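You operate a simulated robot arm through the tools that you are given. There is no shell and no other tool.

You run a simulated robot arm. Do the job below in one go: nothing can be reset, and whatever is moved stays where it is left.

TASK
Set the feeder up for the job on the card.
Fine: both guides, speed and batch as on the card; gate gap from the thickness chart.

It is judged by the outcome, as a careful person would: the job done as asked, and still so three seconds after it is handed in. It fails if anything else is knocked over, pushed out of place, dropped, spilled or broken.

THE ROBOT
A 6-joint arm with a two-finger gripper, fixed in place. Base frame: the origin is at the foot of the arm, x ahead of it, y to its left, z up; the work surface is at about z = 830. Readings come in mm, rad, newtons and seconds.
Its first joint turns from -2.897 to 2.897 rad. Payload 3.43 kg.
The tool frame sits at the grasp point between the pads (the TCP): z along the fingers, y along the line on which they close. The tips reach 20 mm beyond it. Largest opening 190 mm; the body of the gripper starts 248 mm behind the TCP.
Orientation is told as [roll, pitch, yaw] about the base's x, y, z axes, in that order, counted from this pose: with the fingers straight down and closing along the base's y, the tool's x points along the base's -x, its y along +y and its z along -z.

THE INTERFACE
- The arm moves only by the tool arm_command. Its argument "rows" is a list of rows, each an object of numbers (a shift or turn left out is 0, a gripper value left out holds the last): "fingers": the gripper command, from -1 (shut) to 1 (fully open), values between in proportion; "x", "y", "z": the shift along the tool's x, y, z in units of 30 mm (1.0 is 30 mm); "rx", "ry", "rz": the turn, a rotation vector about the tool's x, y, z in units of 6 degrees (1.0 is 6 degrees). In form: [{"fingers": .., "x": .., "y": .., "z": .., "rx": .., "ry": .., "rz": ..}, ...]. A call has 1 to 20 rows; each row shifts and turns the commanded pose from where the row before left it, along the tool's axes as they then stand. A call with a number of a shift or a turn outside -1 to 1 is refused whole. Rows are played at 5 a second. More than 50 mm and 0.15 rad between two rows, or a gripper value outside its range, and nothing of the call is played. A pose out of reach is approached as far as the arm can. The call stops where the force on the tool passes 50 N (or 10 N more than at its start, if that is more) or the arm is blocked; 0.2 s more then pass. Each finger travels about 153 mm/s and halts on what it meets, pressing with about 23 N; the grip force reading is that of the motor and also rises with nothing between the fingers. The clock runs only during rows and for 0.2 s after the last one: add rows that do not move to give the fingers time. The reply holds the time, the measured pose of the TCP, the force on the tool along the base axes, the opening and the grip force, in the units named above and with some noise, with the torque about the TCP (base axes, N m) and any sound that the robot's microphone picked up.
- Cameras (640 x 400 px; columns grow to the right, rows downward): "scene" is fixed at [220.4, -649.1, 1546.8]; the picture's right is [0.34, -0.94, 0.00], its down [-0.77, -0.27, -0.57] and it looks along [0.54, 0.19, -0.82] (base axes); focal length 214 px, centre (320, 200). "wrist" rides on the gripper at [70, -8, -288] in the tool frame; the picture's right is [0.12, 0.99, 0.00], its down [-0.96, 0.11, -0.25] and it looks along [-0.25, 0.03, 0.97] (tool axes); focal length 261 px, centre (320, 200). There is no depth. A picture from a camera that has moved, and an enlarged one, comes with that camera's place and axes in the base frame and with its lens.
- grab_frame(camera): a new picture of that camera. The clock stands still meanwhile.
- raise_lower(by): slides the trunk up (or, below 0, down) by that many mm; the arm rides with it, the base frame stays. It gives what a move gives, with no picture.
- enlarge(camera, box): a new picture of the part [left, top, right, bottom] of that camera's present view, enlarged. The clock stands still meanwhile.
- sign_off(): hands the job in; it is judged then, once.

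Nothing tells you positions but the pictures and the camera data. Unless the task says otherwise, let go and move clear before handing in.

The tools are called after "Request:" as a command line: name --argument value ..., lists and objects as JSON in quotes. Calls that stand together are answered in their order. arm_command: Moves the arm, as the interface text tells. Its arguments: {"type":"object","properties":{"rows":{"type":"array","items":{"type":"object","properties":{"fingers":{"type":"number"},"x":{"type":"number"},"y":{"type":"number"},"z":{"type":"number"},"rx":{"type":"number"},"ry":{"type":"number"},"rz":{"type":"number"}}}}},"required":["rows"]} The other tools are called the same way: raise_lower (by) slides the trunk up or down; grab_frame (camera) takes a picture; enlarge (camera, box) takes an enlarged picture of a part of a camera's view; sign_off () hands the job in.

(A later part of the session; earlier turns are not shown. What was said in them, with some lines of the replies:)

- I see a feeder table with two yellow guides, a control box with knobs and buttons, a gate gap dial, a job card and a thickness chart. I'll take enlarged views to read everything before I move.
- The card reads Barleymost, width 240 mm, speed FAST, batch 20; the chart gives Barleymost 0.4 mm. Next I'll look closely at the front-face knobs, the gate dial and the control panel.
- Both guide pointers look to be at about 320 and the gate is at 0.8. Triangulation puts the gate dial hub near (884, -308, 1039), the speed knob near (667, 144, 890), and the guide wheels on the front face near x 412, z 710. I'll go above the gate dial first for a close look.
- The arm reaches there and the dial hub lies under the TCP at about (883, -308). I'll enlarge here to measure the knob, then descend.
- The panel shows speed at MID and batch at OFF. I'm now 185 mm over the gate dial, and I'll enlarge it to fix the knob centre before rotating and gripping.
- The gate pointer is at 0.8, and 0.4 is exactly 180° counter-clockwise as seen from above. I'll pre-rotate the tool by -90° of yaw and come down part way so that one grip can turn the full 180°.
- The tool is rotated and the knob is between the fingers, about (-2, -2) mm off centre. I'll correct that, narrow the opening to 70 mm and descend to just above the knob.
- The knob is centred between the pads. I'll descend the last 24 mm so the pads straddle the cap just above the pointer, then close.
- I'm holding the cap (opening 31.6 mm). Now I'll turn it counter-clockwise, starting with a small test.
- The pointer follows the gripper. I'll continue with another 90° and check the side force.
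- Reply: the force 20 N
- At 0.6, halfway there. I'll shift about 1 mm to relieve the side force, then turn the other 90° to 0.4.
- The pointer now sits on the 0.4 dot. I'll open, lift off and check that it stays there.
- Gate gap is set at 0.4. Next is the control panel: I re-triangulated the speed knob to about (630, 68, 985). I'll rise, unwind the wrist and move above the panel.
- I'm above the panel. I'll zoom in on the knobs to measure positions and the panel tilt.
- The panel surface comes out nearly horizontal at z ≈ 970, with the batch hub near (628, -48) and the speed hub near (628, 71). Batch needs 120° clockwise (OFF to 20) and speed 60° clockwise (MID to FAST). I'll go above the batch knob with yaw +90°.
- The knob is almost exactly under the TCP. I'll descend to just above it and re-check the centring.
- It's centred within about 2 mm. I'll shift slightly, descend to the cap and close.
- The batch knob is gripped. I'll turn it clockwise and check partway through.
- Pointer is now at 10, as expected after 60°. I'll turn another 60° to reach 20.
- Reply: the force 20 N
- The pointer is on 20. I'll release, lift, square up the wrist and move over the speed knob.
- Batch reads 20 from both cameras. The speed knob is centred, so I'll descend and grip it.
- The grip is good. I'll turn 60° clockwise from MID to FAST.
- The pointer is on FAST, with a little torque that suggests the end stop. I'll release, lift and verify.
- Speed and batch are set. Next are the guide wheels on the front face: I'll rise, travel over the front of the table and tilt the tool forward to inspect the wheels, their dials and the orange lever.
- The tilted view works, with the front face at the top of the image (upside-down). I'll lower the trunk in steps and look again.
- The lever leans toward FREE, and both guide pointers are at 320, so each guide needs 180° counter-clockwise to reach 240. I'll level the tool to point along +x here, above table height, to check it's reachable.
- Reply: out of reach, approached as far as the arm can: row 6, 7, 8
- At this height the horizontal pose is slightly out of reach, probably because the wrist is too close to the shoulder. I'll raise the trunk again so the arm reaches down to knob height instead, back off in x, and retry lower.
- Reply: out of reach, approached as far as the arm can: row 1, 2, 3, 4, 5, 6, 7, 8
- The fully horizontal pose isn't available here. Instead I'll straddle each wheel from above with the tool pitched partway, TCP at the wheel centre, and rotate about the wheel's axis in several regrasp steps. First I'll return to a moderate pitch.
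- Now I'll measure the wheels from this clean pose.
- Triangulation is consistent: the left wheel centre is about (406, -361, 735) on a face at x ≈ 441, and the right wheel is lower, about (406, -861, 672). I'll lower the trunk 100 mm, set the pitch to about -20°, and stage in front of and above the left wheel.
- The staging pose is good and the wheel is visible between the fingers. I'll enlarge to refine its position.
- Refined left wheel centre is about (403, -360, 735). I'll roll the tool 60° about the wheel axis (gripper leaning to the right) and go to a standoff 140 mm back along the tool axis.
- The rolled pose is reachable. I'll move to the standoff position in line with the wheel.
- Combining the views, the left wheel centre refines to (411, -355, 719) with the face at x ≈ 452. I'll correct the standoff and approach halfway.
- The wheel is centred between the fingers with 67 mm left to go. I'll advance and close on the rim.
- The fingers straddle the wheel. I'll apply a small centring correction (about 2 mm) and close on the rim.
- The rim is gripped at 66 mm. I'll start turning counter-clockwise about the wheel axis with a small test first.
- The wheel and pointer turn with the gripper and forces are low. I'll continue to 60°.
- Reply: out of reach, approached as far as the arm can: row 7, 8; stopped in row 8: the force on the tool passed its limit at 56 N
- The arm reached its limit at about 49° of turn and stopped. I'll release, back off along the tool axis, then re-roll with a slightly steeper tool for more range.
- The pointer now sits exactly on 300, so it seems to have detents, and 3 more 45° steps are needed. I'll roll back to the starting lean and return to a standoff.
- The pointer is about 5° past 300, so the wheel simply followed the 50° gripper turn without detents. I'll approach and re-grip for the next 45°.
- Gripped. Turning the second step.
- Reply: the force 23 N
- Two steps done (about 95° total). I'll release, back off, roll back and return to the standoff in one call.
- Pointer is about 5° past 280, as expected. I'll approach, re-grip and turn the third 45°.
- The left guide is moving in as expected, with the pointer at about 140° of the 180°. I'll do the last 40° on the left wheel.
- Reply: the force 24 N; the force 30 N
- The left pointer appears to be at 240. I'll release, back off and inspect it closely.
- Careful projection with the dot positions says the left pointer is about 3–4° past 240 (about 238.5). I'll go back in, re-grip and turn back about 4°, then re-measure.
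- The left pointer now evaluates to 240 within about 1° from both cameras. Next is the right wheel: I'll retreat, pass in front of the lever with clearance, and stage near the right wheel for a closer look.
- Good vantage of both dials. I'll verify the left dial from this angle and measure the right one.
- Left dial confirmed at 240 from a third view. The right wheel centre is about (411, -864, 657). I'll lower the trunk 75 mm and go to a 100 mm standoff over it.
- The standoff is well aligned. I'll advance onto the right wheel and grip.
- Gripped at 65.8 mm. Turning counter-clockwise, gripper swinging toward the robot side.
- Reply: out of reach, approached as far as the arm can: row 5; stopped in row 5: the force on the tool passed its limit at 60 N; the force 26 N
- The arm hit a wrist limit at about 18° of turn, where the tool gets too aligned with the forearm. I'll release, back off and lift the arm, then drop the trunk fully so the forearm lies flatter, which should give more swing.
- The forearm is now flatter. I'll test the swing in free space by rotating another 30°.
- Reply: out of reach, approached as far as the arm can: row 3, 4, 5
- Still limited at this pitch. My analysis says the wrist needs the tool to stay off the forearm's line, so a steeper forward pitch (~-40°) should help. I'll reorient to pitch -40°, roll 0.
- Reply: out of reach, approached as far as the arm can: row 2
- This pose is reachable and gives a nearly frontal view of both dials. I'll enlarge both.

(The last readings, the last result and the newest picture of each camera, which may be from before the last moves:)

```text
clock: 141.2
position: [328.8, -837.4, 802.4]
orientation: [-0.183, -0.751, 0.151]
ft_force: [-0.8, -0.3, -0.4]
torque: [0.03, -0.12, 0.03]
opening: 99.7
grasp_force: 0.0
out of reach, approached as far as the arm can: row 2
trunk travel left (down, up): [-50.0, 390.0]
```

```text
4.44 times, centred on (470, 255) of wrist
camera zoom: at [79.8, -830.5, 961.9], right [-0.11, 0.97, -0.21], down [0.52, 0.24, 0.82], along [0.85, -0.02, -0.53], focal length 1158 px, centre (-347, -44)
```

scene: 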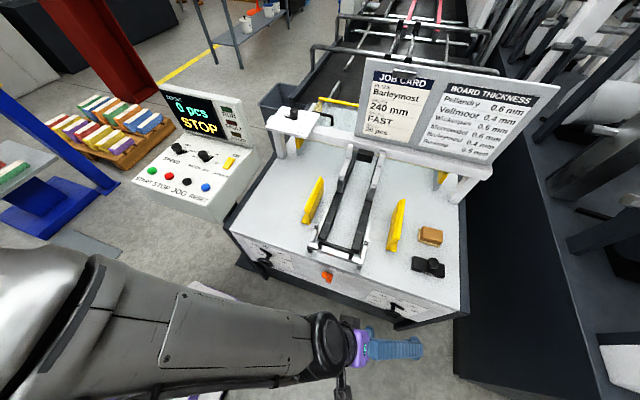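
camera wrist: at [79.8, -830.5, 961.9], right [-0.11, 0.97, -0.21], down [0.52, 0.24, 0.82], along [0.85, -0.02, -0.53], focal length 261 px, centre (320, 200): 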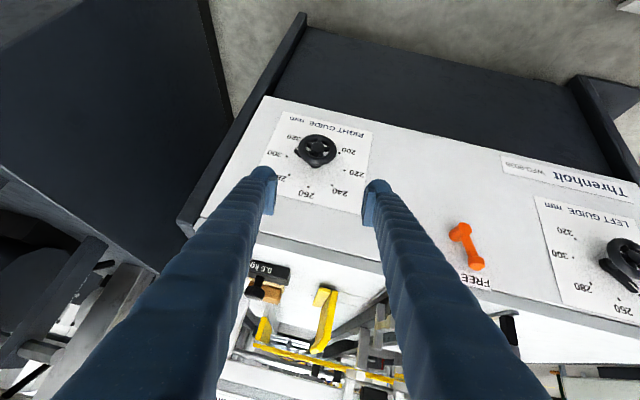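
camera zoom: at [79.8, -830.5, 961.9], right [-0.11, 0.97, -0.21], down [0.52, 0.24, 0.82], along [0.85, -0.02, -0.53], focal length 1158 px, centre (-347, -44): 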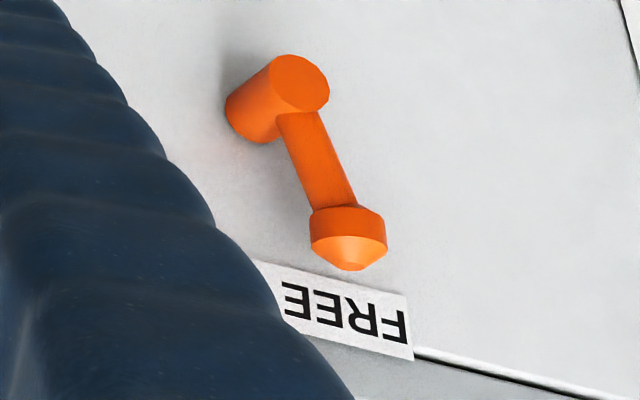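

The left dial clearly shows 240, and the lever is at FREE. For the right wheel I'll roll to about +8°, then go to the 110 mm standoff at this pitch.

Request:
arm_command --rows '[{"rx": -0.627, "ry": -0.022, "rz": 0.599}, {"rx": -0.627, "ry": -0.022, "rz": 0.599}, {"rx": -0.627, "ry": -0.022, "rz": 0.599}, {"x": 0.7, "y": -0.803, "z": 0.685}, {"x": 0.7, "y": -0.803, "z": 0.685}, {}]'

Request:
grab_frame --camera "wrist"

Request:
enlarge --camera "wrist" --box '[240, 110, 400, 250]'

```text
clock: 142.6
position: [328.5, -876.9, 736.1]
orientation: [0.192, -0.758, -0.109]
ft_force: [0.1, 0.1, -0.1]
torque: [0.02, -0.16, 0.03]
opening: 99.9
grasp_force: 0.0
trunk travel left (down, up): [-50.0, 390.0]
```

```text
taken
camera wrist: at [79.1, -913.7, 891.6], right [-0.11, 0.99, 0.06], down [0.52, 0.01, 0.85], along [0.85, 0.12, -0.52], focal length 261 px, centre (320, 200)
```

wrist: 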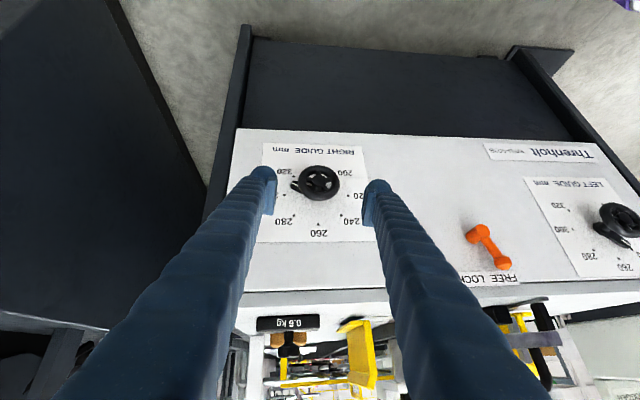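

```text
2.86 times, centred on (320, 180) of wrist
camera zoom: at [79.1, -913.7, 891.6], right [-0.11, 0.99, 0.06], down [0.52, 0.01, 0.85], along [0.85, 0.12, -0.52], focal length 745 px, centre (320, 257)
```

zoom: 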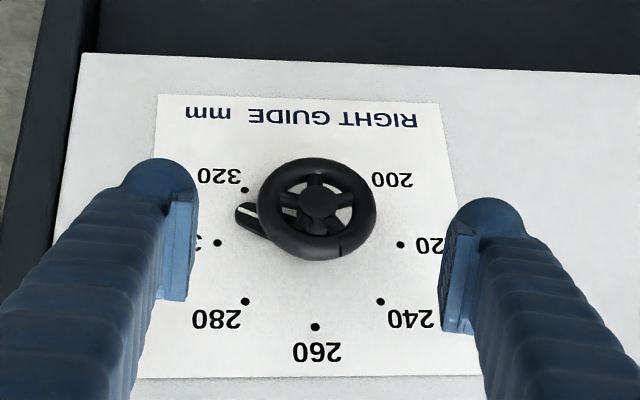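

A nearly frontal view; the wheel is aligned. I'll advance and grip.

Request:
arm_command --rows '[{"z": 0.75}, {"z": 0.75}, {"z": 0.75}, {"z": 0.75}, {"y": -0.02, "z": 0.62}, {}, {"fingers": -0.15}, {"fingers": -0.3}, {"fingers": -0.6}, {"fingers": -1}, {}, {}]'

Request:
enlarge --camera "wrist" --box '[240, 120, 400, 260]'

```text
clock: 145.2
position: [404.0, -866.6, 659.0]
orientation: [0.189, -0.758, -0.107]
ft_force: [2.1, -10.9, -1.1]
torque: [-0.06, 0.03, -0.13]
opening: 65.8
grasp_force: 45.2
trunk travel left (down, up): [-50.0, 390.0]
```

```text
2.86 times, centred on (320, 190) of wrist
camera zoom: at [154.2, -901.8, 815.5], right [-0.11, 0.99, 0.05], down [0.52, 0.01, 0.85], along [0.85, 0.12, -0.52], focal length 745 px, centre (320, 229)
```

zoom: 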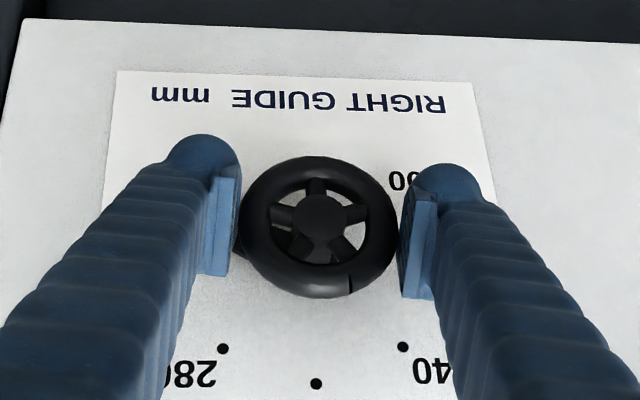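

Request:
arm_command --rows '[{"y": -0.02}, {"rx": 0.722, "ry": 0.024, "rz": -0.692}, {"rx": 0.722, "ry": 0.024, "rz": -0.692}, {"rx": 0.722, "ry": 0.024, "rz": -0.692}, {"rx": 0.722, "ry": 0.024, "rz": -0.692}, {}]'

Request:
enlarge --camera "wrist" --box '[240, 120, 400, 260]'

```text
clock: 146.6
position: [403.2, -863.5, 659.9]
orientation: [-0.377, -0.72, 0.282]
ft_force: [-11.8, 14.9, 3.4]
torque: [0.08, 0.12, -0.69]
opening: 65.4
grasp_force: 45.1
trunk travel left (down, up): [-50.0, 390.0]
```

```text
2.86 times, centred on (320, 190) of wrist
camera zoom: at [153.9, -834.2, 816.5], right [-0.11, 0.93, -0.35], down [0.52, 0.36, 0.78], along [0.85, -0.1, -0.52], focal length 745 px, centre (320, 229)
```

zoom: 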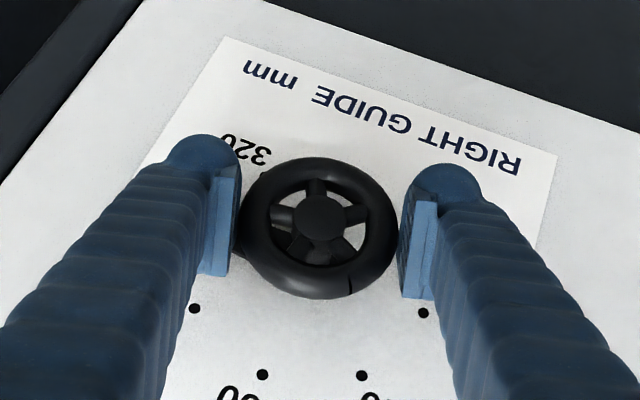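

Request:
arm_command --rows '[{"y": 0.025}, {"rx": 0.722, "ry": 0.024, "rz": -0.692}, {"rx": 0.722, "ry": 0.024, "rz": -0.692}, {}]'

Request:
arm_command --rows '[{"rx": 0.722, "ry": 0.024, "rz": -0.692}, {"rx": 0.361, "ry": 0.012, "rz": -0.346}, {}]'

Request:
enlarge --camera "wrist" --box '[240, 120, 400, 260]'

```text
clock: 147.6
position: [403.0, -863.4, 660.1]
orientation: [-0.506, -0.685, 0.364]
ft_force: [-12.7, 21.0, -5.8]
torque: [0.1, 0.18, -0.14]
opening: 65.8
grasp_force: 44.7
out of reach, approached as far as the arm can: row 3
trunk travel left (down, up): [-50.0, 390.0]
```

```text
clock: 148.3
position: [402.3, -863.5, 658.7]
orientation: [-0.506, -0.687, 0.366]
ft_force: [-15.0, 25.2, -8.7]
torque: [0.13, 0.21, 0.26]
opening: 65.7
grasp_force: 45.2
out of reach, approached as far as the arm can: row 1, 2
trunk travel left (down, up): [-50.0, 390.0]
```

```text
2.86 times, centred on (320, 190) of wrist
camera zoom: at [153.9, -817.7, 812.3], right [-0.11, 0.89, -0.45], down [0.52, 0.44, 0.73], along [0.85, -0.15, -0.51], focal length 745 px, centre (320, 229)
```

zoom: 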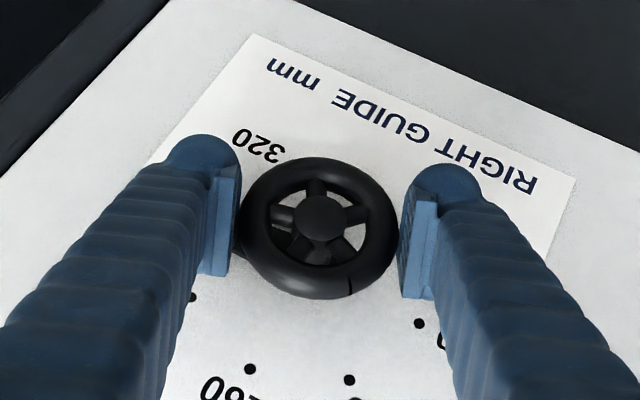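

The limit shows up again at about 30°. The pattern across all the limit poses points to the gripper's roll joint. Since the gripper is symmetric, I'll release, back off, and flip it 180° about its own axis.

Request:
arm_command --rows '[{"fingers": -0.1}, {"fingers": 0.05}, {}, {"z": -0.8}, {"z": -0.8}, {"z": -0.8}, {"z": -0.8}, {"z": -0.8}, {"z": -0.7}, {}]'

Request:
arm_command --rows '[{"rz": 1}, {"rz": 1}, {"rz": 1}, {"rz": 1}, {"rz": 1}, {"rz": 1}, {"rz": 1}, {"rz": 1}, {"rz": 1}, {"rz": 1}, {"rz": 1}, {"rz": 1}, {"rz": 1}, {"rz": 1}, {"rz": 1}, {}]'

Request:
arm_command --rows '[{"rz": 1}, {"rz": 1}, {"rz": 1}, {"rz": 1}, {"rz": 1}, {"rz": 1}, {"rz": 1}, {"rz": 1}, {"rz": 1}, {"rz": 1}, {"rz": 1}, {"rz": 1}, {"rz": 1}, {"rz": 1}, {"rz": 1}, {}]'

Request:
grab_frame --camera "wrist"

Request:
grab_frame --camera "scene"

```text
clock: 150.6
position: [303.8, -828.3, 755.0]
orientation: [-0.508, -0.689, 0.364]
ft_force: [-0.5, 0.2, -0.4]
torque: [-0.03, 0.01, -0.02]
opening: 99.7
grasp_force: 0.0
trunk travel left (down, up): [-50.0, 390.0]
```

```text
clock: 153.9
position: [305.2, -827.3, 755.0]
orientation: [0.754, -0.383, -1.544]
ft_force: [0.4, -0.5, -0.5]
torque: [-0.01, 0.02, 0.04]
opening: 99.6
grasp_force: 0.1
trunk travel left (down, up): [-50.0, 390.0]
```

```text
clock: 157.3
position: [304.5, -828.4, 754.2]
orientation: [0.505, 0.688, -2.78]
ft_force: [0.7, -0.4, 0.1]
torque: [-0.02, 0.01, -0.02]
opening: 99.7
grasp_force: 0.0
trunk travel left (down, up): [-50.0, 390.0]
```

```text
taken
camera wrist: at [158.0, -728.0, 990.9], right [0.11, -0.89, 0.45], down [-0.86, -0.31, -0.4], along [0.49, -0.34, -0.8], focal length 261 px, centre (320, 200)
```

wrist: 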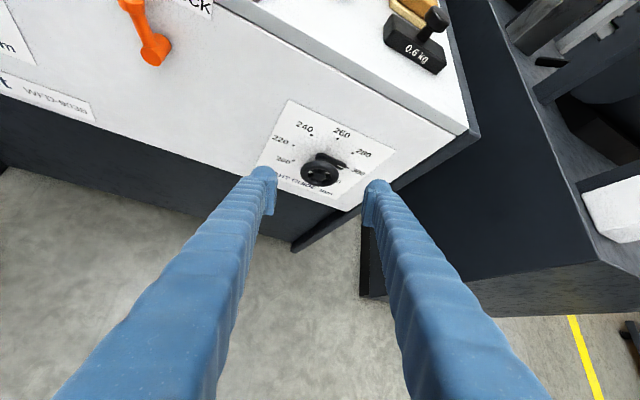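

```text
taken
```

scene: 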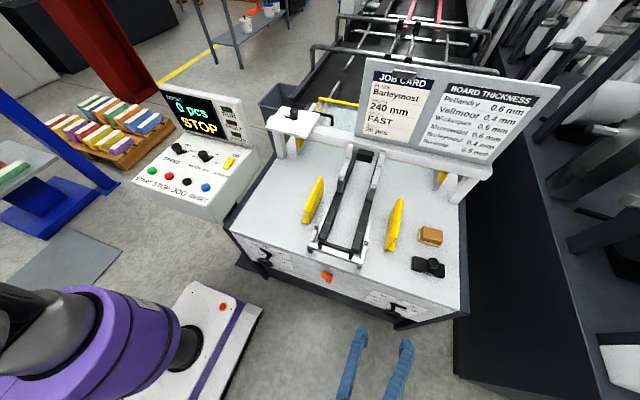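

The flip worked. Now I'll test whether the swing further in the turning direction is reachable in free space.

Request:
arm_command --rows '[{"rx": -0.722, "ry": -0.026, "rz": -0.692}, {"rx": -0.722, "ry": -0.026, "rz": -0.692}, {"rx": -0.722, "ry": -0.026, "rz": -0.692}, {"rx": -0.722, "ry": -0.026, "rz": -0.692}, {"rx": -0.722, "ry": -0.026, "rz": -0.692}, {}]'

Request:
grab_frame --camera "wrist"

```text
clock: 158.8
position: [305.1, -828.2, 754.9]
orientation: [1.046, 0.421, -2.488]
ft_force: [-0.7, -0.7, -0.4]
torque: [-0.01, -0.02, 0.01]
opening: 99.7
grasp_force: 0.0
trunk travel left (down, up): [-50.0, 390.0]
```

```text
taken
camera wrist: at [158.2, -623.3, 908.9], right [0.11, -0.54, 0.83], down [-0.86, -0.47, -0.19], along [0.49, -0.7, -0.52], focal length 261 px, centre (320, 200)
```

wrist: 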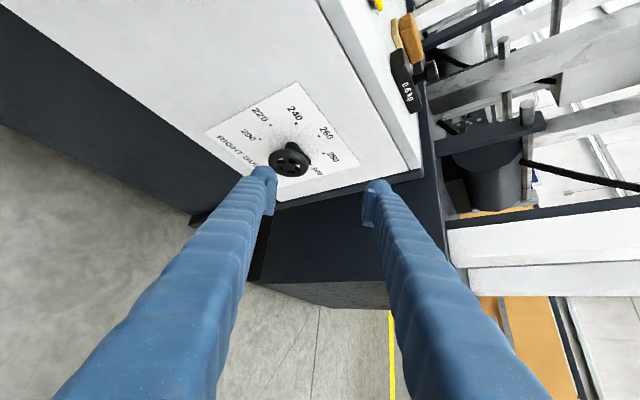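

Full range now. I'll roll back to +5° and return to the standoff, ready for a large single turn.

Request:
arm_command --rows '[{"rx": 0.669, "ry": 0.024, "rz": 0.641}, {"rx": 0.669, "ry": 0.024, "rz": 0.641}, {"rx": 0.669, "ry": 0.024, "rz": 0.641}, {"rx": 0.669, "ry": 0.024, "rz": 0.641}, {"rx": 0.669, "ry": 0.024, "rz": 0.641}, {"rx": 0.669, "ry": 0.024, "rz": 0.641}, {"rx": 0.669, "ry": 0.024, "rz": 0.641}, {"rx": 0.669, "ry": 0.024, "rz": 0.641}, {"rx": 0.669, "ry": 0.024, "rz": 0.641}, {"rx": 0.669, "ry": 0.024, "rz": 0.641}, {"x": 0.115, "y": 0.765, "z": 0.4185}, {"x": 0.115, "y": 0.765, "z": 0.4185}, {}]'

Request:
enlarge --camera "wrist" --box '[240, 110, 400, 250]'

```text
clock: 161.6
position: [329.9, -871.9, 738.1]
orientation: [-0.087, 0.763, 3.103]
ft_force: [-0.3, 0.6, -1.9]
torque: [0.04, -0.06, 0.02]
opening: 99.7
grasp_force: 0.1
trunk travel left (down, up): [-50.0, 390.0]
```

```text
2.86 times, centred on (320, 180) of wrist
camera zoom: at [182.0, -884.2, 994.4], right [0.11, -0.99, 0.02], down [-0.86, -0.1, -0.49], along [0.49, 0.04, -0.87], focal length 745 px, centre (320, 257)
```

zoom: 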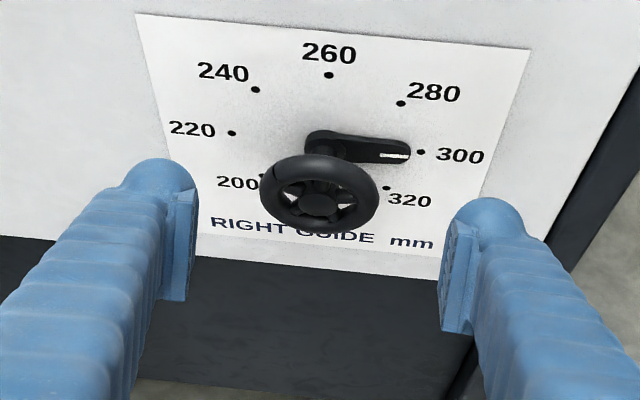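

The upright view shows the right pointer on 300, so 135° remain. I'll advance, grip, and turn.

Request:
arm_command --rows '[{"x": -0.055, "y": 0.05, "z": 0.75}, {"z": 0.75}, {"z": 0.75}, {"z": 0.75}, {"z": 0.62}, {}, {"fingers": -0.15}, {"fingers": -0.3}, {"fingers": -0.6}, {"fingers": -1}, {}, {}]'

Request:
enlarge --camera "wrist" --box '[240, 120, 400, 260]'

```text
clock: 164.2
position: [404.2, -865.9, 659.1]
orientation: [-0.088, 0.762, 3.105]
ft_force: [-5.5, 32.8, -3.0]
torque: [0.12, -0.02, 0.02]
opening: 65.4
grasp_force: 44.5
trunk travel left (down, up): [-50.0, 390.0]
```

```text
2.86 times, centred on (320, 190) of wrist
camera zoom: at [255.4, -877.4, 915.2], right [0.11, -0.99, 0.02], down [-0.86, -0.11, -0.49], along [0.49, 0.04, -0.87], focal length 745 px, centre (320, 229)
```

zoom: 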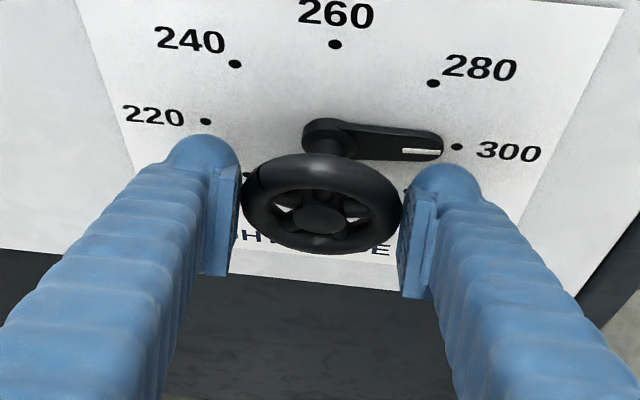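

Gripped; I'll relieve the side force by shifting 1.8 mm, then turn 30° as a first part.

Request:
arm_command --rows '[{"y": -0.06}, {}, {"rx": -0.722, "ry": -0.026, "rz": -0.692}, {"rx": -0.722, "ry": -0.026, "rz": -0.692}, {"rx": -0.722, "ry": -0.026, "rz": -0.692}, {"rx": -0.722, "ry": -0.026, "rz": -0.692}, {"rx": -0.722, "ry": -0.026, "rz": -0.692}, {}]'

Request:
enlarge --camera "wrist" --box '[240, 120, 400, 260]'

```text
clock: 165.9
position: [403.5, -863.6, 658.9]
orientation: [0.597, 0.654, -2.722]
ft_force: [-10.5, 40.7, -10.5]
torque: [0.14, 0.79, 0.47]
opening: 65.3
grasp_force: 45.2
trunk travel left (down, up): [-50.0, 390.0]
```

```text
2.86 times, centred on (320, 190) of wrist
camera zoom: at [255.9, -745.7, 886.6], right [0.11, -0.85, 0.51], down [-0.86, -0.34, -0.37], along [0.49, -0.4, -0.77], focal length 745 px, centre (320, 229)
```

zoom: 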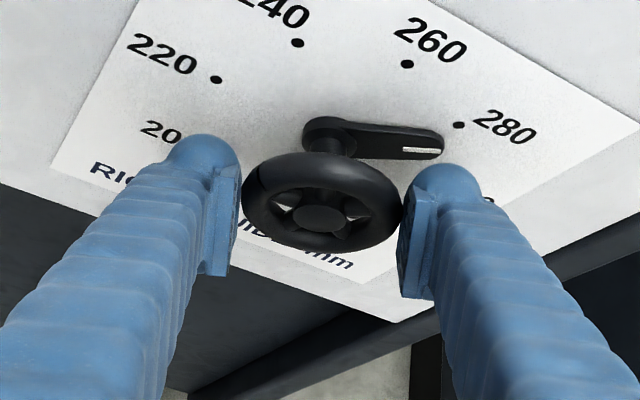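

The side force is about 41 N in y. I'll test a pure 1 mm shift to see which way relieves it.

Request:
arm_command --rows '[{"x": -0.01, "y": 0.03, "z": 0.01}, {}]'

```text
clock: 166.6
position: [402.8, -864.1, 658.1]
orientation: [0.594, 0.658, -2.722]
ft_force: [-14.8, 45.8, -10.8]
torque: [0.16, 0.24, 0.45]
opening: 65.7
grasp_force: 44.7
trunk travel left (down, up): [-50.0, 390.0]
```

Confirmed: moving the other way (tool -y) relieves it. I'll shift 4 mm that way in steps.

Request:
arm_command --rows '[{"y": -0.08}, {"y": -0.08}, {}]'

Request:
enlarge --camera "wrist" --box '[240, 120, 400, 260]'

```text
clock: 167.3
position: [403.5, -863.5, 657.5]
orientation: [0.598, 0.657, -2.723]
ft_force: [-8.6, 18.5, -9.8]
torque: [0.07, 0.48, 0.28]
opening: 65.3
grasp_force: 44.9
trunk travel left (down, up): [-50.0, 390.0]
```

```text
2.86 times, centred on (320, 190) of wrist
camera zoom: at [255.6, -744.7, 885.8], right [0.11, -0.85, 0.52], down [-0.86, -0.34, -0.37], along [0.49, -0.41, -0.77], focal length 745 px, centre (320, 229)
```

zoom: 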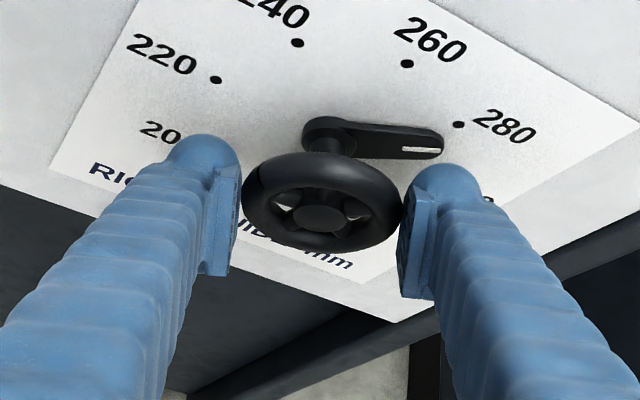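

Relieved to 18 N; the arm is compliant, so this is only command offset. A bit more, then continue turning.

Request:
arm_command --rows '[{"y": -0.08}, {"rx": -0.722, "ry": -0.026, "rz": -0.692}, {"rx": -0.722, "ry": -0.026, "rz": -0.692}, {"rx": -0.722, "ry": -0.026, "rz": -0.692}, {}]'

Request:
enlarge --camera "wrist" --box '[240, 120, 400, 260]'

```text
clock: 168.6
position: [403.8, -861.6, 657.2]
orientation: [0.927, 0.501, -2.543]
ft_force: [-5.8, -11.6, -0.8]
torque: [-0.04, -0.58, -1.18]
opening: 65.3
grasp_force: 45.1
trunk travel left (down, up): [-50.0, 390.0]
```

```text
2.86 times, centred on (320, 190) of wrist
camera zoom: at [255.7, -678.8, 836.9], right [0.11, -0.65, 0.75], down [-0.87, -0.43, -0.25], along [0.49, -0.63, -0.61], focal length 745 px, centre (320, 229)
```

zoom: 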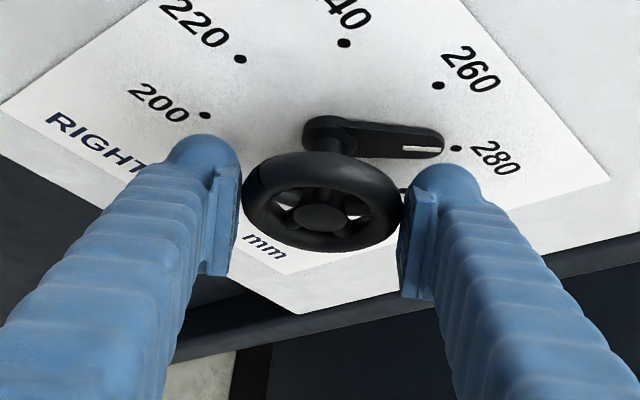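

Request:
arm_command --rows '[{"rx": -0.722, "ry": -0.026, "rz": -0.692}, {"rx": -0.722, "ry": -0.026, "rz": -0.692}, {"rx": -0.722, "ry": -0.026, "rz": -0.692}, {}]'

Request:
grab_frame --camera "wrist"

Request:
grab_frame --camera "scene"

```text
clock: 169.6
position: [402.0, -862.3, 655.8]
orientation: [1.195, 0.304, -2.434]
ft_force: [-3.6, -26.6, -1.8]
torque: [-0.06, -0.33, -0.64]
opening: 65.4
grasp_force: 44.9
trunk travel left (down, up): [-50.0, 390.0]
```

```text
taken
camera wrist: at [255.8, -631.9, 771.1], right [0.11, -0.38, 0.92], down [-0.87, -0.49, -0.1], along [0.49, -0.78, -0.39], focal length 261 px, centre (320, 200)
```

wrist: 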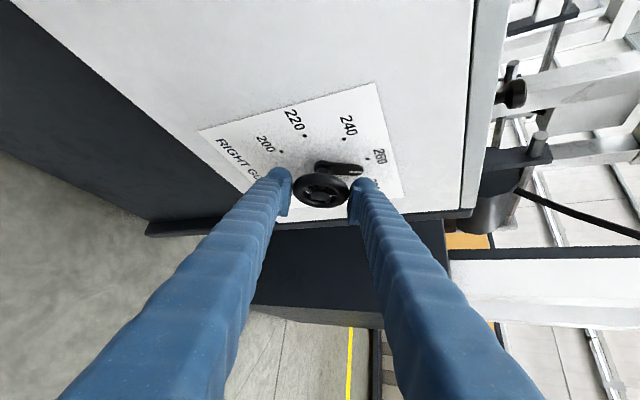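

```text
taken
```

scene: 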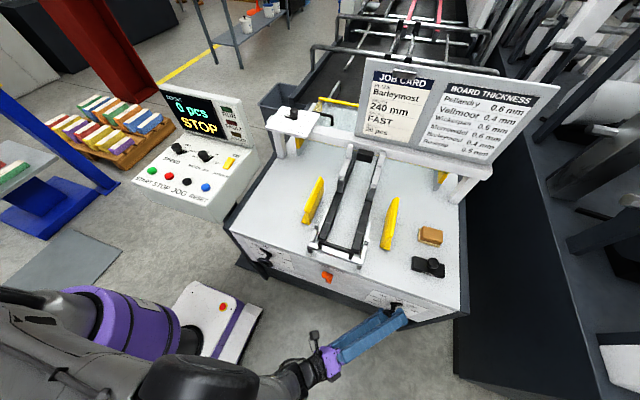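

About 66° turned in this grip. I'll release, back off, roll back and return to the standoff for the final turn.

Request:
arm_command --rows '[{"fingers": -0.1}, {"fingers": 0.05}, {}, {"z": -0.92}, {"z": -0.92}, {"z": -0.92}, {"z": -0.92}, {}]'

Request:
arm_command --rows '[{"rx": 0.692, "ry": 0.025, "rz": 0.663}, {"rx": 0.692, "ry": 0.025, "rz": 0.663}, {"rx": 0.692, "ry": 0.025, "rz": 0.663}, {"rx": 0.692, "ry": 0.025, "rz": 0.663}, {"rx": 0.692, "ry": 0.025, "rz": 0.663}, {"rx": 0.692, "ry": 0.025, "rz": 0.663}, {"rx": 0.692, "ry": 0.025, "rz": 0.663}, {"rx": 0.692, "ry": 0.025, "rz": 0.663}, {"rx": 0.692, "ry": 0.025, "rz": 0.663}, {"rx": 0.692, "ry": 0.025, "rz": 0.663}, {"rx": 0.692, "ry": 0.025, "rz": 0.663}, {"rx": 0.692, "ry": 0.025, "rz": 0.663}, {"x": 0.296, "y": 0.652, "z": -0.2975}, {"x": 0.296, "y": 0.652, "z": -0.2975}, {"x": 0.296, "y": 0.652, "z": -0.2975}, {"x": 0.296, "y": 0.652, "z": -0.2975}, {}]'

Request:
enlarge --camera "wrist" --box '[240, 110, 400, 250]'

Request:
enlarge --camera "wrist" --box '[280, 120, 370, 195]'

```text
clock: 171.3
position: [327.6, -790.0, 695.2]
orientation: [1.196, 0.307, -2.431]
ft_force: [-0.8, -0.7, -0.3]
torque: [0.03, -0.03, -0.01]
opening: 100.0
grasp_force: 0.1
trunk travel left (down, up): [-50.0, 390.0]
```

```text
clock: 174.9
position: [328.7, -874.9, 735.9]
orientation: [-0.159, 0.763, 3.054]
ft_force: [0.6, 0.7, -0.1]
torque: [0.02, -0.02, -0.01]
opening: 99.7
grasp_force: 0.1
trunk travel left (down, up): [-50.0, 390.0]
```

```text
2.86 times, centred on (320, 180) of wrist
camera zoom: at [181.4, -899.1, 991.3], right [0.11, -0.99, -0.03], down [-0.86, -0.08, -0.5], along [0.49, 0.08, -0.87], focal length 745 px, centre (320, 257)
```

zoom: 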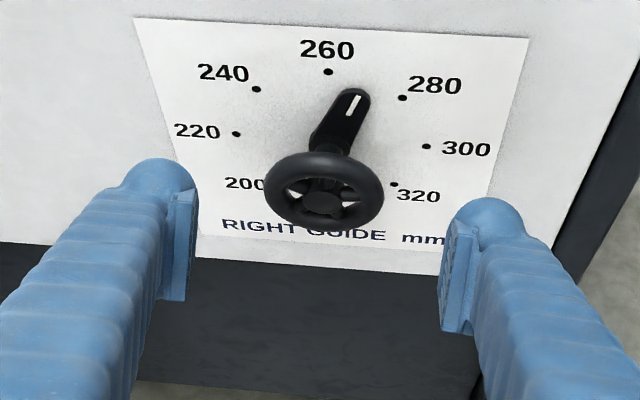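

```text
5.33 times, centred on (325, 158) of wrist
camera zoom: at [181.4, -899.1, 991.3], right [0.11, -0.99, -0.03], down [-0.86, -0.08, -0.5], along [0.49, 0.08, -0.87], focal length 1390 px, centre (293, 427)
```

zoom: 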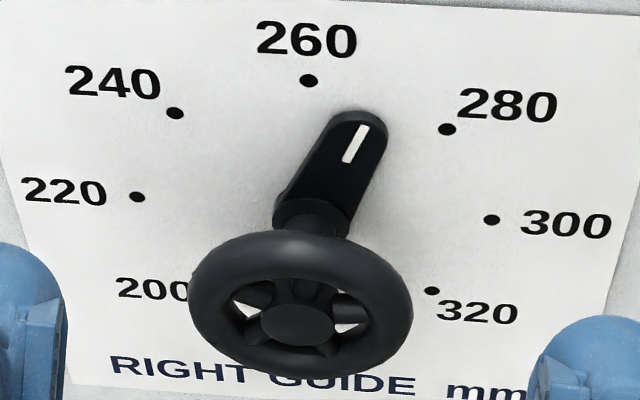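

Measured pointer angle is 115° of 180°, so 65° remain. I'll centre better this time (3.5 mm shift), advance and grip.

Request:
arm_command --rows '[{"x": -0.05, "y": 0.11, "z": 0.75}, {"z": 0.75}, {"z": 0.75}, {"z": 0.75}, {"z": 0.69}, {}, {"fingers": -0.15}, {"fingers": -0.3}, {"fingers": -0.6}, {"fingers": -1}, {}, {}]'

Request:
enlarge --camera "wrist" --box '[240, 120, 400, 260]'

```text
clock: 177.6
position: [404.6, -865.0, 655.2]
orientation: [-0.161, 0.759, 3.055]
ft_force: [-0.9, 18.6, 1.3]
torque: [-0.03, -0.09, -0.01]
opening: 65.9
grasp_force: 44.8
trunk travel left (down, up): [-50.0, 390.0]
```

```text
2.86 times, centred on (320, 190) of wrist
camera zoom: at [257.6, -890.2, 910.8], right [0.11, -0.99, -0.03], down [-0.86, -0.08, -0.5], along [0.49, 0.08, -0.87], focal length 745 px, centre (320, 229)
```

zoom: 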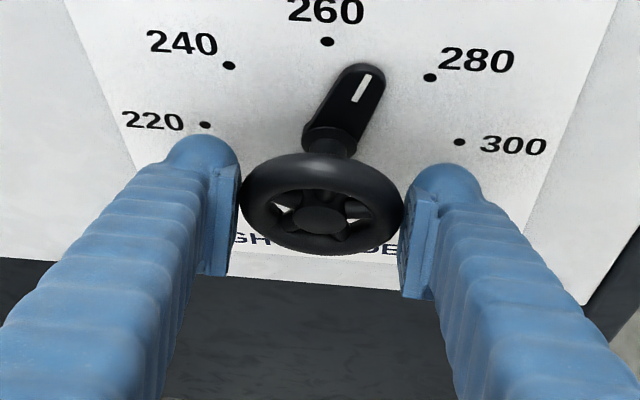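

Request:
arm_command --rows '[{"y": -0.07}, {}, {"rx": -0.722, "ry": -0.026, "rz": -0.692}, {"rx": -0.722, "ry": -0.026, "rz": -0.692}, {"rx": -0.722, "ry": -0.026, "rz": -0.692}, {"rx": -0.722, "ry": -0.026, "rz": -0.692}, {"rx": -0.722, "ry": -0.026, "rz": -0.692}, {}]'

Request:
enlarge --camera "wrist" --box '[240, 120, 400, 260]'

```text
clock: 179.3
position: [405.6, -865.2, 655.1]
orientation: [0.535, 0.676, -2.763]
ft_force: [-0.7, -0.5, -7.6]
torque: [0.0, -0.2, -1.26]
opening: 66.1
grasp_force: 45.4
trunk travel left (down, up): [-50.0, 390.0]
```

```text
2.86 times, centred on (320, 190) of wrist
camera zoom: at [257.9, -758.4, 889.1], right [0.11, -0.88, 0.47], down [-0.87, -0.32, -0.39], along [0.49, -0.36, -0.79], focal length 745 px, centre (320, 229)
```

zoom: 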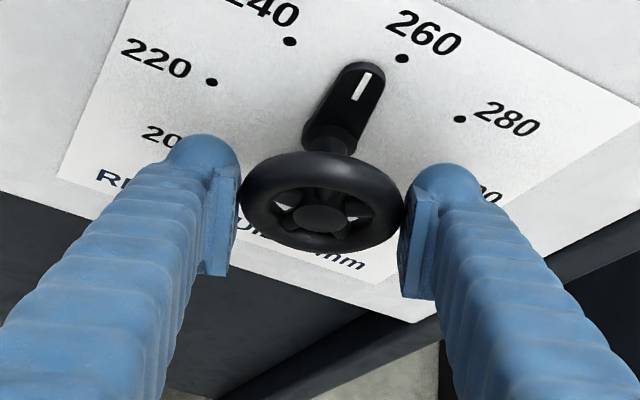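

Forces are near zero with the better centring. I'll turn another 30°, then measure before the last few degrees.

Request:
arm_command --rows '[{"rx": -0.722, "ry": -0.026, "rz": -0.692}, {"rx": -0.722, "ry": -0.026, "rz": -0.692}, {"rx": -0.722, "ry": -0.026, "rz": -0.692}, {"rx": -0.722, "ry": -0.026, "rz": -0.692}, {"rx": -0.722, "ry": -0.026, "rz": -0.692}, {}]'

Request:
enlarge --camera "wrist" --box '[240, 110, 400, 250]'

Request:
enlarge --camera "wrist" --box '[270, 120, 370, 200]'

```text
clock: 180.8
position: [404.8, -865.4, 655.8]
orientation: [1.065, 0.407, -2.482]
ft_force: [-6.1, -10.6, -8.5]
torque: [-0.01, -0.31, -0.91]
opening: 66.2
grasp_force: 44.6
trunk travel left (down, up): [-50.0, 390.0]
```

```text
2.86 times, centred on (320, 180) of wrist
camera zoom: at [258.0, -655.9, 804.6], right [0.11, -0.52, 0.84], down [-0.87, -0.47, -0.18], along [0.49, -0.71, -0.51], focal length 745 px, centre (320, 257)
```

zoom: 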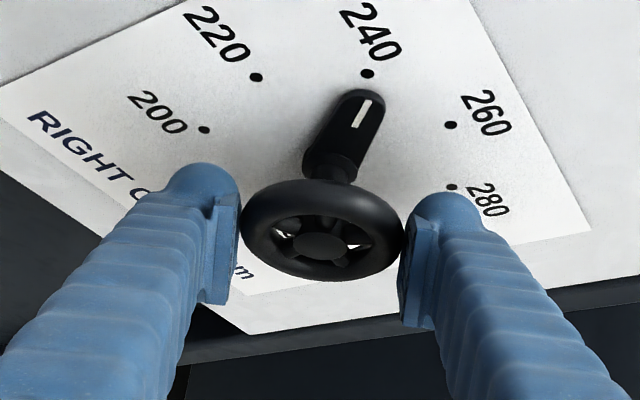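

```text
5.00 times, centred on (320, 160) of wrist
camera zoom: at [258.0, -655.9, 804.6], right [0.11, -0.52, 0.84], down [-0.87, -0.47, -0.18], along [0.49, -0.71, -0.51], focal length 1303 px, centre (320, 400)
```

zoom: 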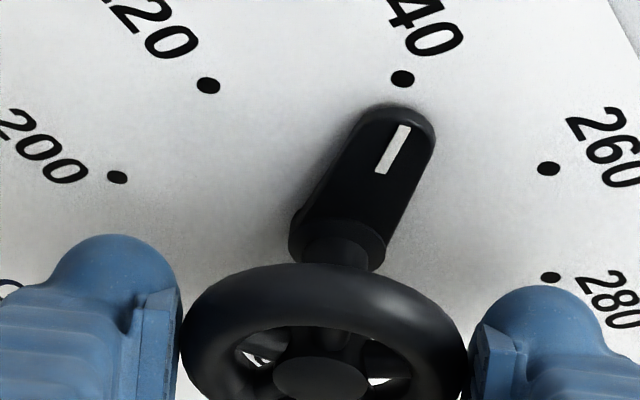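

The model says 4.7° remain. I'll turn exactly that and check while still gripped.

Request:
arm_command --rows '[{"rx": -0.282, "ry": -0.01, "rz": -0.27}, {"rx": -0.282, "ry": -0.01, "rz": -0.27}, {}, {}]'

Request:
enlarge --camera "wrist" --box '[270, 120, 370, 200]'

Request:
enlarge --camera "wrist" --box '[240, 110, 400, 250]'

```text
clock: 181.8
position: [404.5, -864.3, 655.4]
orientation: [1.133, 0.355, -2.455]
ft_force: [-10.9, -12.3, -9.7]
torque: [0.01, 0.01, -0.25]
opening: 65.8
grasp_force: 45.2
trunk travel left (down, up): [-50.0, 390.0]
```

```text
5.00 times, centred on (320, 160) of wrist
camera zoom: at [257.9, -644.5, 787.1], right [0.11, -0.45, 0.88], down [-0.87, -0.48, -0.14], along [0.49, -0.75, -0.45], focal length 1303 px, centre (320, 400)
```

zoom: 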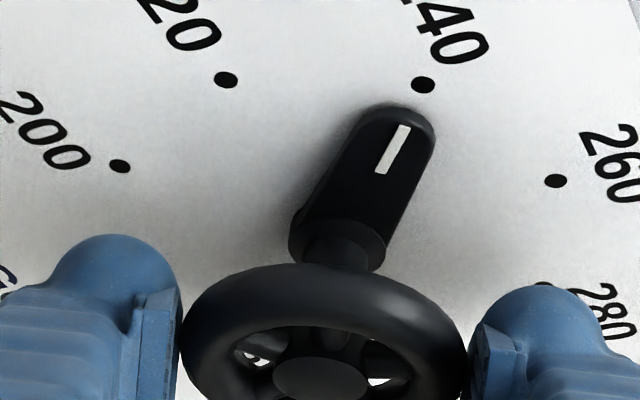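

```text
2.86 times, centred on (320, 180) of wrist
camera zoom: at [257.9, -644.5, 787.1], right [0.11, -0.45, 0.88], down [-0.87, -0.48, -0.14], along [0.49, -0.75, -0.45], focal length 745 px, centre (320, 257)
```

zoom: 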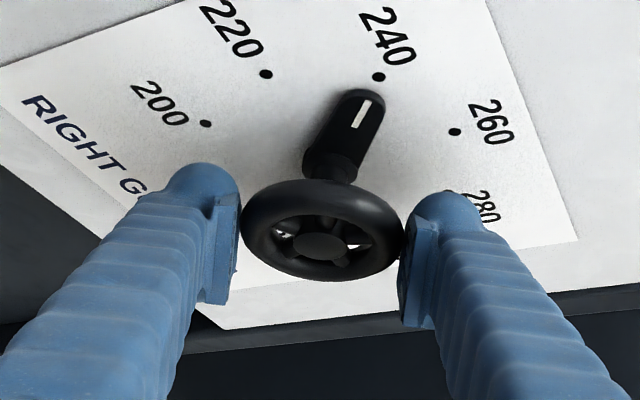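

The pointer matches 240 exactly in the model. I'll release, back off along the tool axis and verify.

Request:
arm_command --rows '[{"fingers": -0.15}, {"fingers": 0.05}, {}, {"z": -0.92}, {"z": -0.92}, {"z": -0.92}, {"z": -0.92}, {}]'

Request:
enlarge --camera "wrist" --box '[240, 110, 380, 220]'

Request:
enlarge --camera "scene" --box '[370, 285, 420, 318]'

```text
clock: 183.6
position: [329.3, -796.4, 699.1]
orientation: [1.133, 0.354, -2.454]
ft_force: [-1.7, 0.0, -0.2]
torque: [0.03, 0.0, 0.03]
opening: 100.1
grasp_force: 0.1
trunk travel left (down, up): [-50.0, 390.0]
```

```text
3.64 times, centred on (310, 165) of wrist
camera zoom: at [182.4, -576.3, 831.9], right [0.11, -0.45, 0.88], down [-0.86, -0.48, -0.14], along [0.49, -0.75, -0.45], focal length 948 px, centre (356, 327)
```

zoom: 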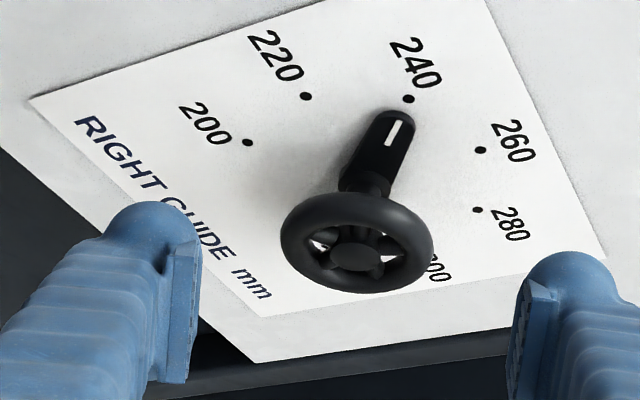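

```text
12.12 times, centred on (395, 302) of scene
camera zoom: at [220.4, -649.1, 1546.8], right [0.34, -0.94, 0.0], down [-0.77, -0.27, -0.57], along [0.54, 0.19, -0.82], focal length 2600 px, centre (-589, -1030)
```

zoom: 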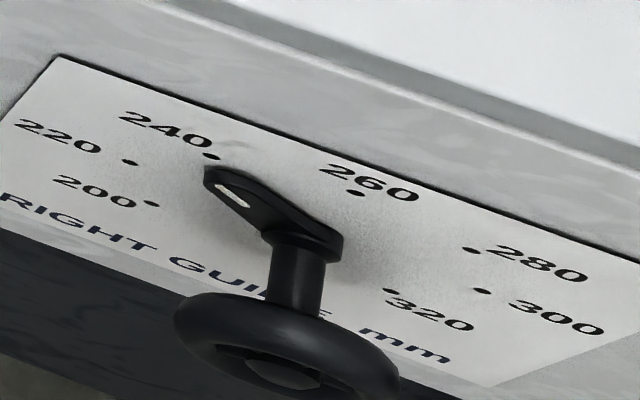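

Right pointer is verified at 240. I'll retreat well clear of the table front, raise the trunk, and do a final check of all five settings.

Request:
arm_command --rows '[{"z": -0.9}, {"z": -0.9}, {"z": -0.9}, {"z": -0.9}, {}]'

Request:
raise_lower --by 200

Request:
grab_frame --camera "scene"

Request:
grab_frame --camera "wrist"

```text
clock: 184.8
position: [256.0, -731.4, 742.5]
orientation: [1.133, 0.355, -2.455]
ft_force: [0.1, -0.1, -0.4]
torque: [-0.01, 0.02, 0.01]
opening: 99.8
grasp_force: 0.1
trunk travel left (down, up): [-50.0, 390.0]
```

```text
clock: 186.9
position: [254.9, -732.6, 941.6]
orientation: [1.132, 0.356, -2.454]
ft_force: [0.0, -0.3, 1.2]
torque: [0.06, -0.03, 0.02]
opening: 99.8
grasp_force: 0.1
trunk travel left (down, up): [-250.0, 190.0]
```

```text
taken
```

scene: 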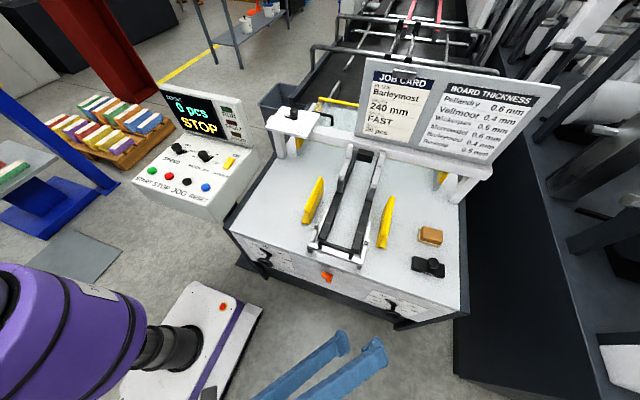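

```text
taken
camera wrist: at [108.3, -511.2, 1074.3], right [0.11, -0.45, 0.88], down [-0.86, -0.48, -0.14], along [0.49, -0.75, -0.45], focal length 261 px, centre (320, 200)
```

wrist: 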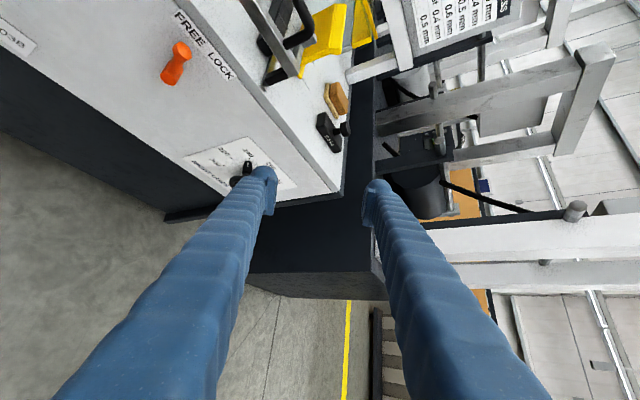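

Both guides have moved in, and everything else looks undisturbed. I'll enlarge each control for a final check.

Request:
enlarge --camera "scene" --box '[240, 235, 305, 277]'

Request:
enlarge --camera "scene" --box '[360, 280, 430, 325]'

Request:
enlarge --camera "scene" --box '[140, 80, 260, 200]'

Request:
enlarge --camera "scene" --box '[265, 95, 330, 140]'

Request:
enlarge --camera "scene" --box '[220, 90, 480, 330]'

```text
9.52 times, centred on (272, 256) of scene
camera zoom: at [220.4, -649.1, 1546.8], right [0.34, -0.94, 0.0], down [-0.77, -0.27, -0.57], along [0.54, 0.19, -0.82], focal length 2043 px, centre (772, -333)
```

zoom: 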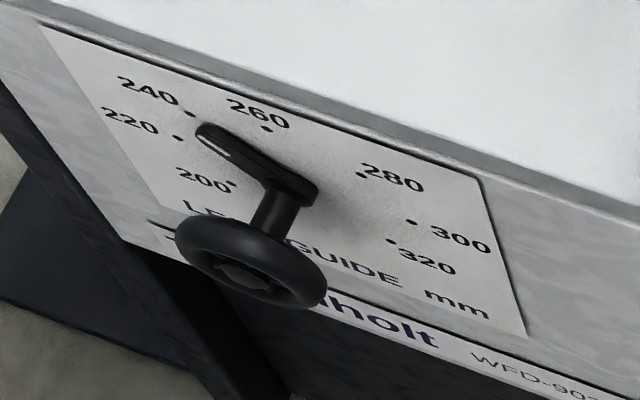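

```text
8.89 times, centred on (395, 302) of scene
camera zoom: at [220.4, -649.1, 1546.8], right [0.34, -0.94, 0.0], down [-0.77, -0.27, -0.57], along [0.54, 0.19, -0.82], focal length 1906 px, centre (-347, -711)
```

zoom: 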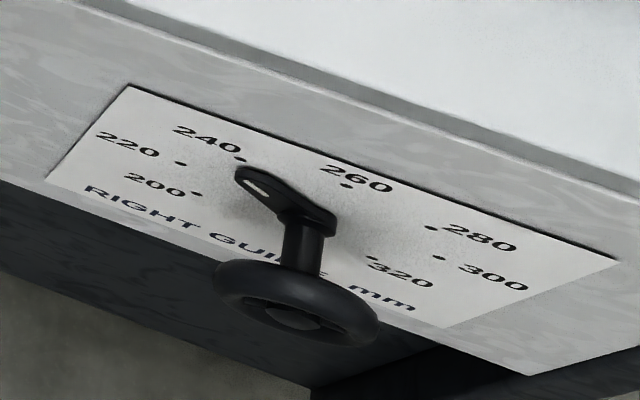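

```text
3.33 times, centred on (200, 140) of scene
camera zoom: at [220.4, -649.1, 1546.8], right [0.34, -0.94, 0.0], down [-0.77, -0.27, -0.57], along [0.54, 0.19, -0.82], focal length 715 px, centre (720, 400)
```

zoom: 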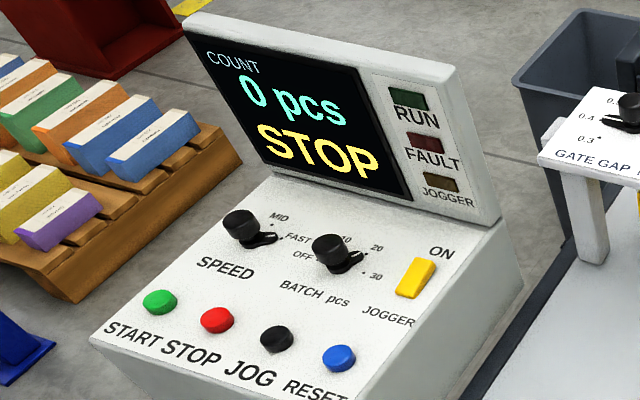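

```text
8.89 times, centred on (298, 118) of scene
camera zoom: at [220.4, -649.1, 1546.8], right [0.34, -0.94, 0.0], down [-0.77, -0.27, -0.57], along [0.54, 0.19, -0.82], focal length 1906 px, centre (520, 933)
```

zoom: 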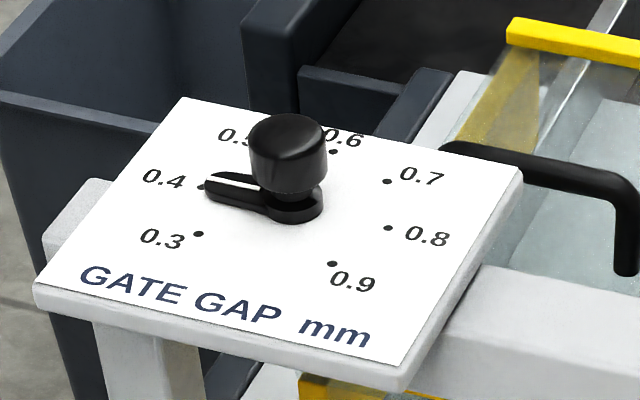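

```text
1.67 times, centred on (350, 210) of scene
camera zoom: at [220.4, -649.1, 1546.8], right [0.34, -0.94, 0.0], down [-0.77, -0.27, -0.57], along [0.54, 0.19, -0.82], focal length 358 px, centre (270, 183)
```

zoom: 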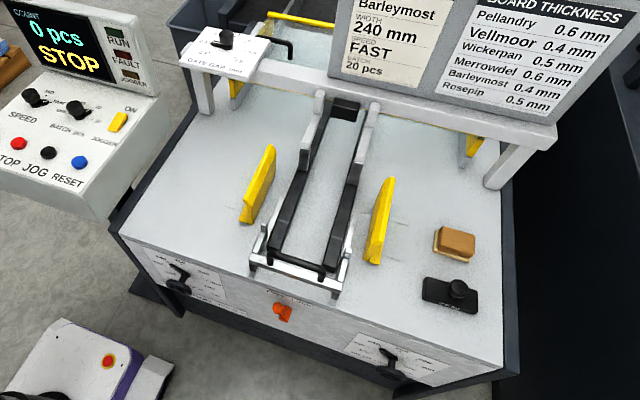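

The job is set up as the card asks, and I'm handing it in. Readings from the final check:

| Control | Setting | Source |
|---|---|---|
| Left guide | 240 mm (pointer within about 1–2° of the mark) | card |
| Right guide | 240 mm (pointer within about 1–2°; one steep view read about 2.6° past) | card |
| Speed | FAST | card |
| Batch | 20 pcs | card |
| Gate gap | 0.4 mm (Barleymost) | thickness chart |

Nothing else moved. The orange lever is still at FREE, where I found it. The gripper is open and clear of the table.

Request:
sign_off

```text
The job is handed in.
```

I set the feeder up for the Barleymost job on the card and handed it in. The hand-in gave no verdict.

| Control | Set to | Source |
|---|---|---|
| Left guide | 240 mm | card |
| Right guide | 240 mm | card |
| Speed | FAST | card |
| Batch | 20 pcs | card |
| Gate gap | 0.4 mm | thickness chart |

- **Guide accuracy:** both guide pointers sit within about 1–2° of the 240 mark, which is under 1 mm on the scale. One steep camera view put the right guide about 2.6° past it, roughly 1 mm. The closer views put it on the mark.
- **Guide lock:** the orange FREE/LOCK lever is still at FREE, as I found it. The task didn't ask for it to be locked.
- **Everything else:** the other items on the table and the control box look undisturbed in the final pictures. The gripper is open and clear of the table.
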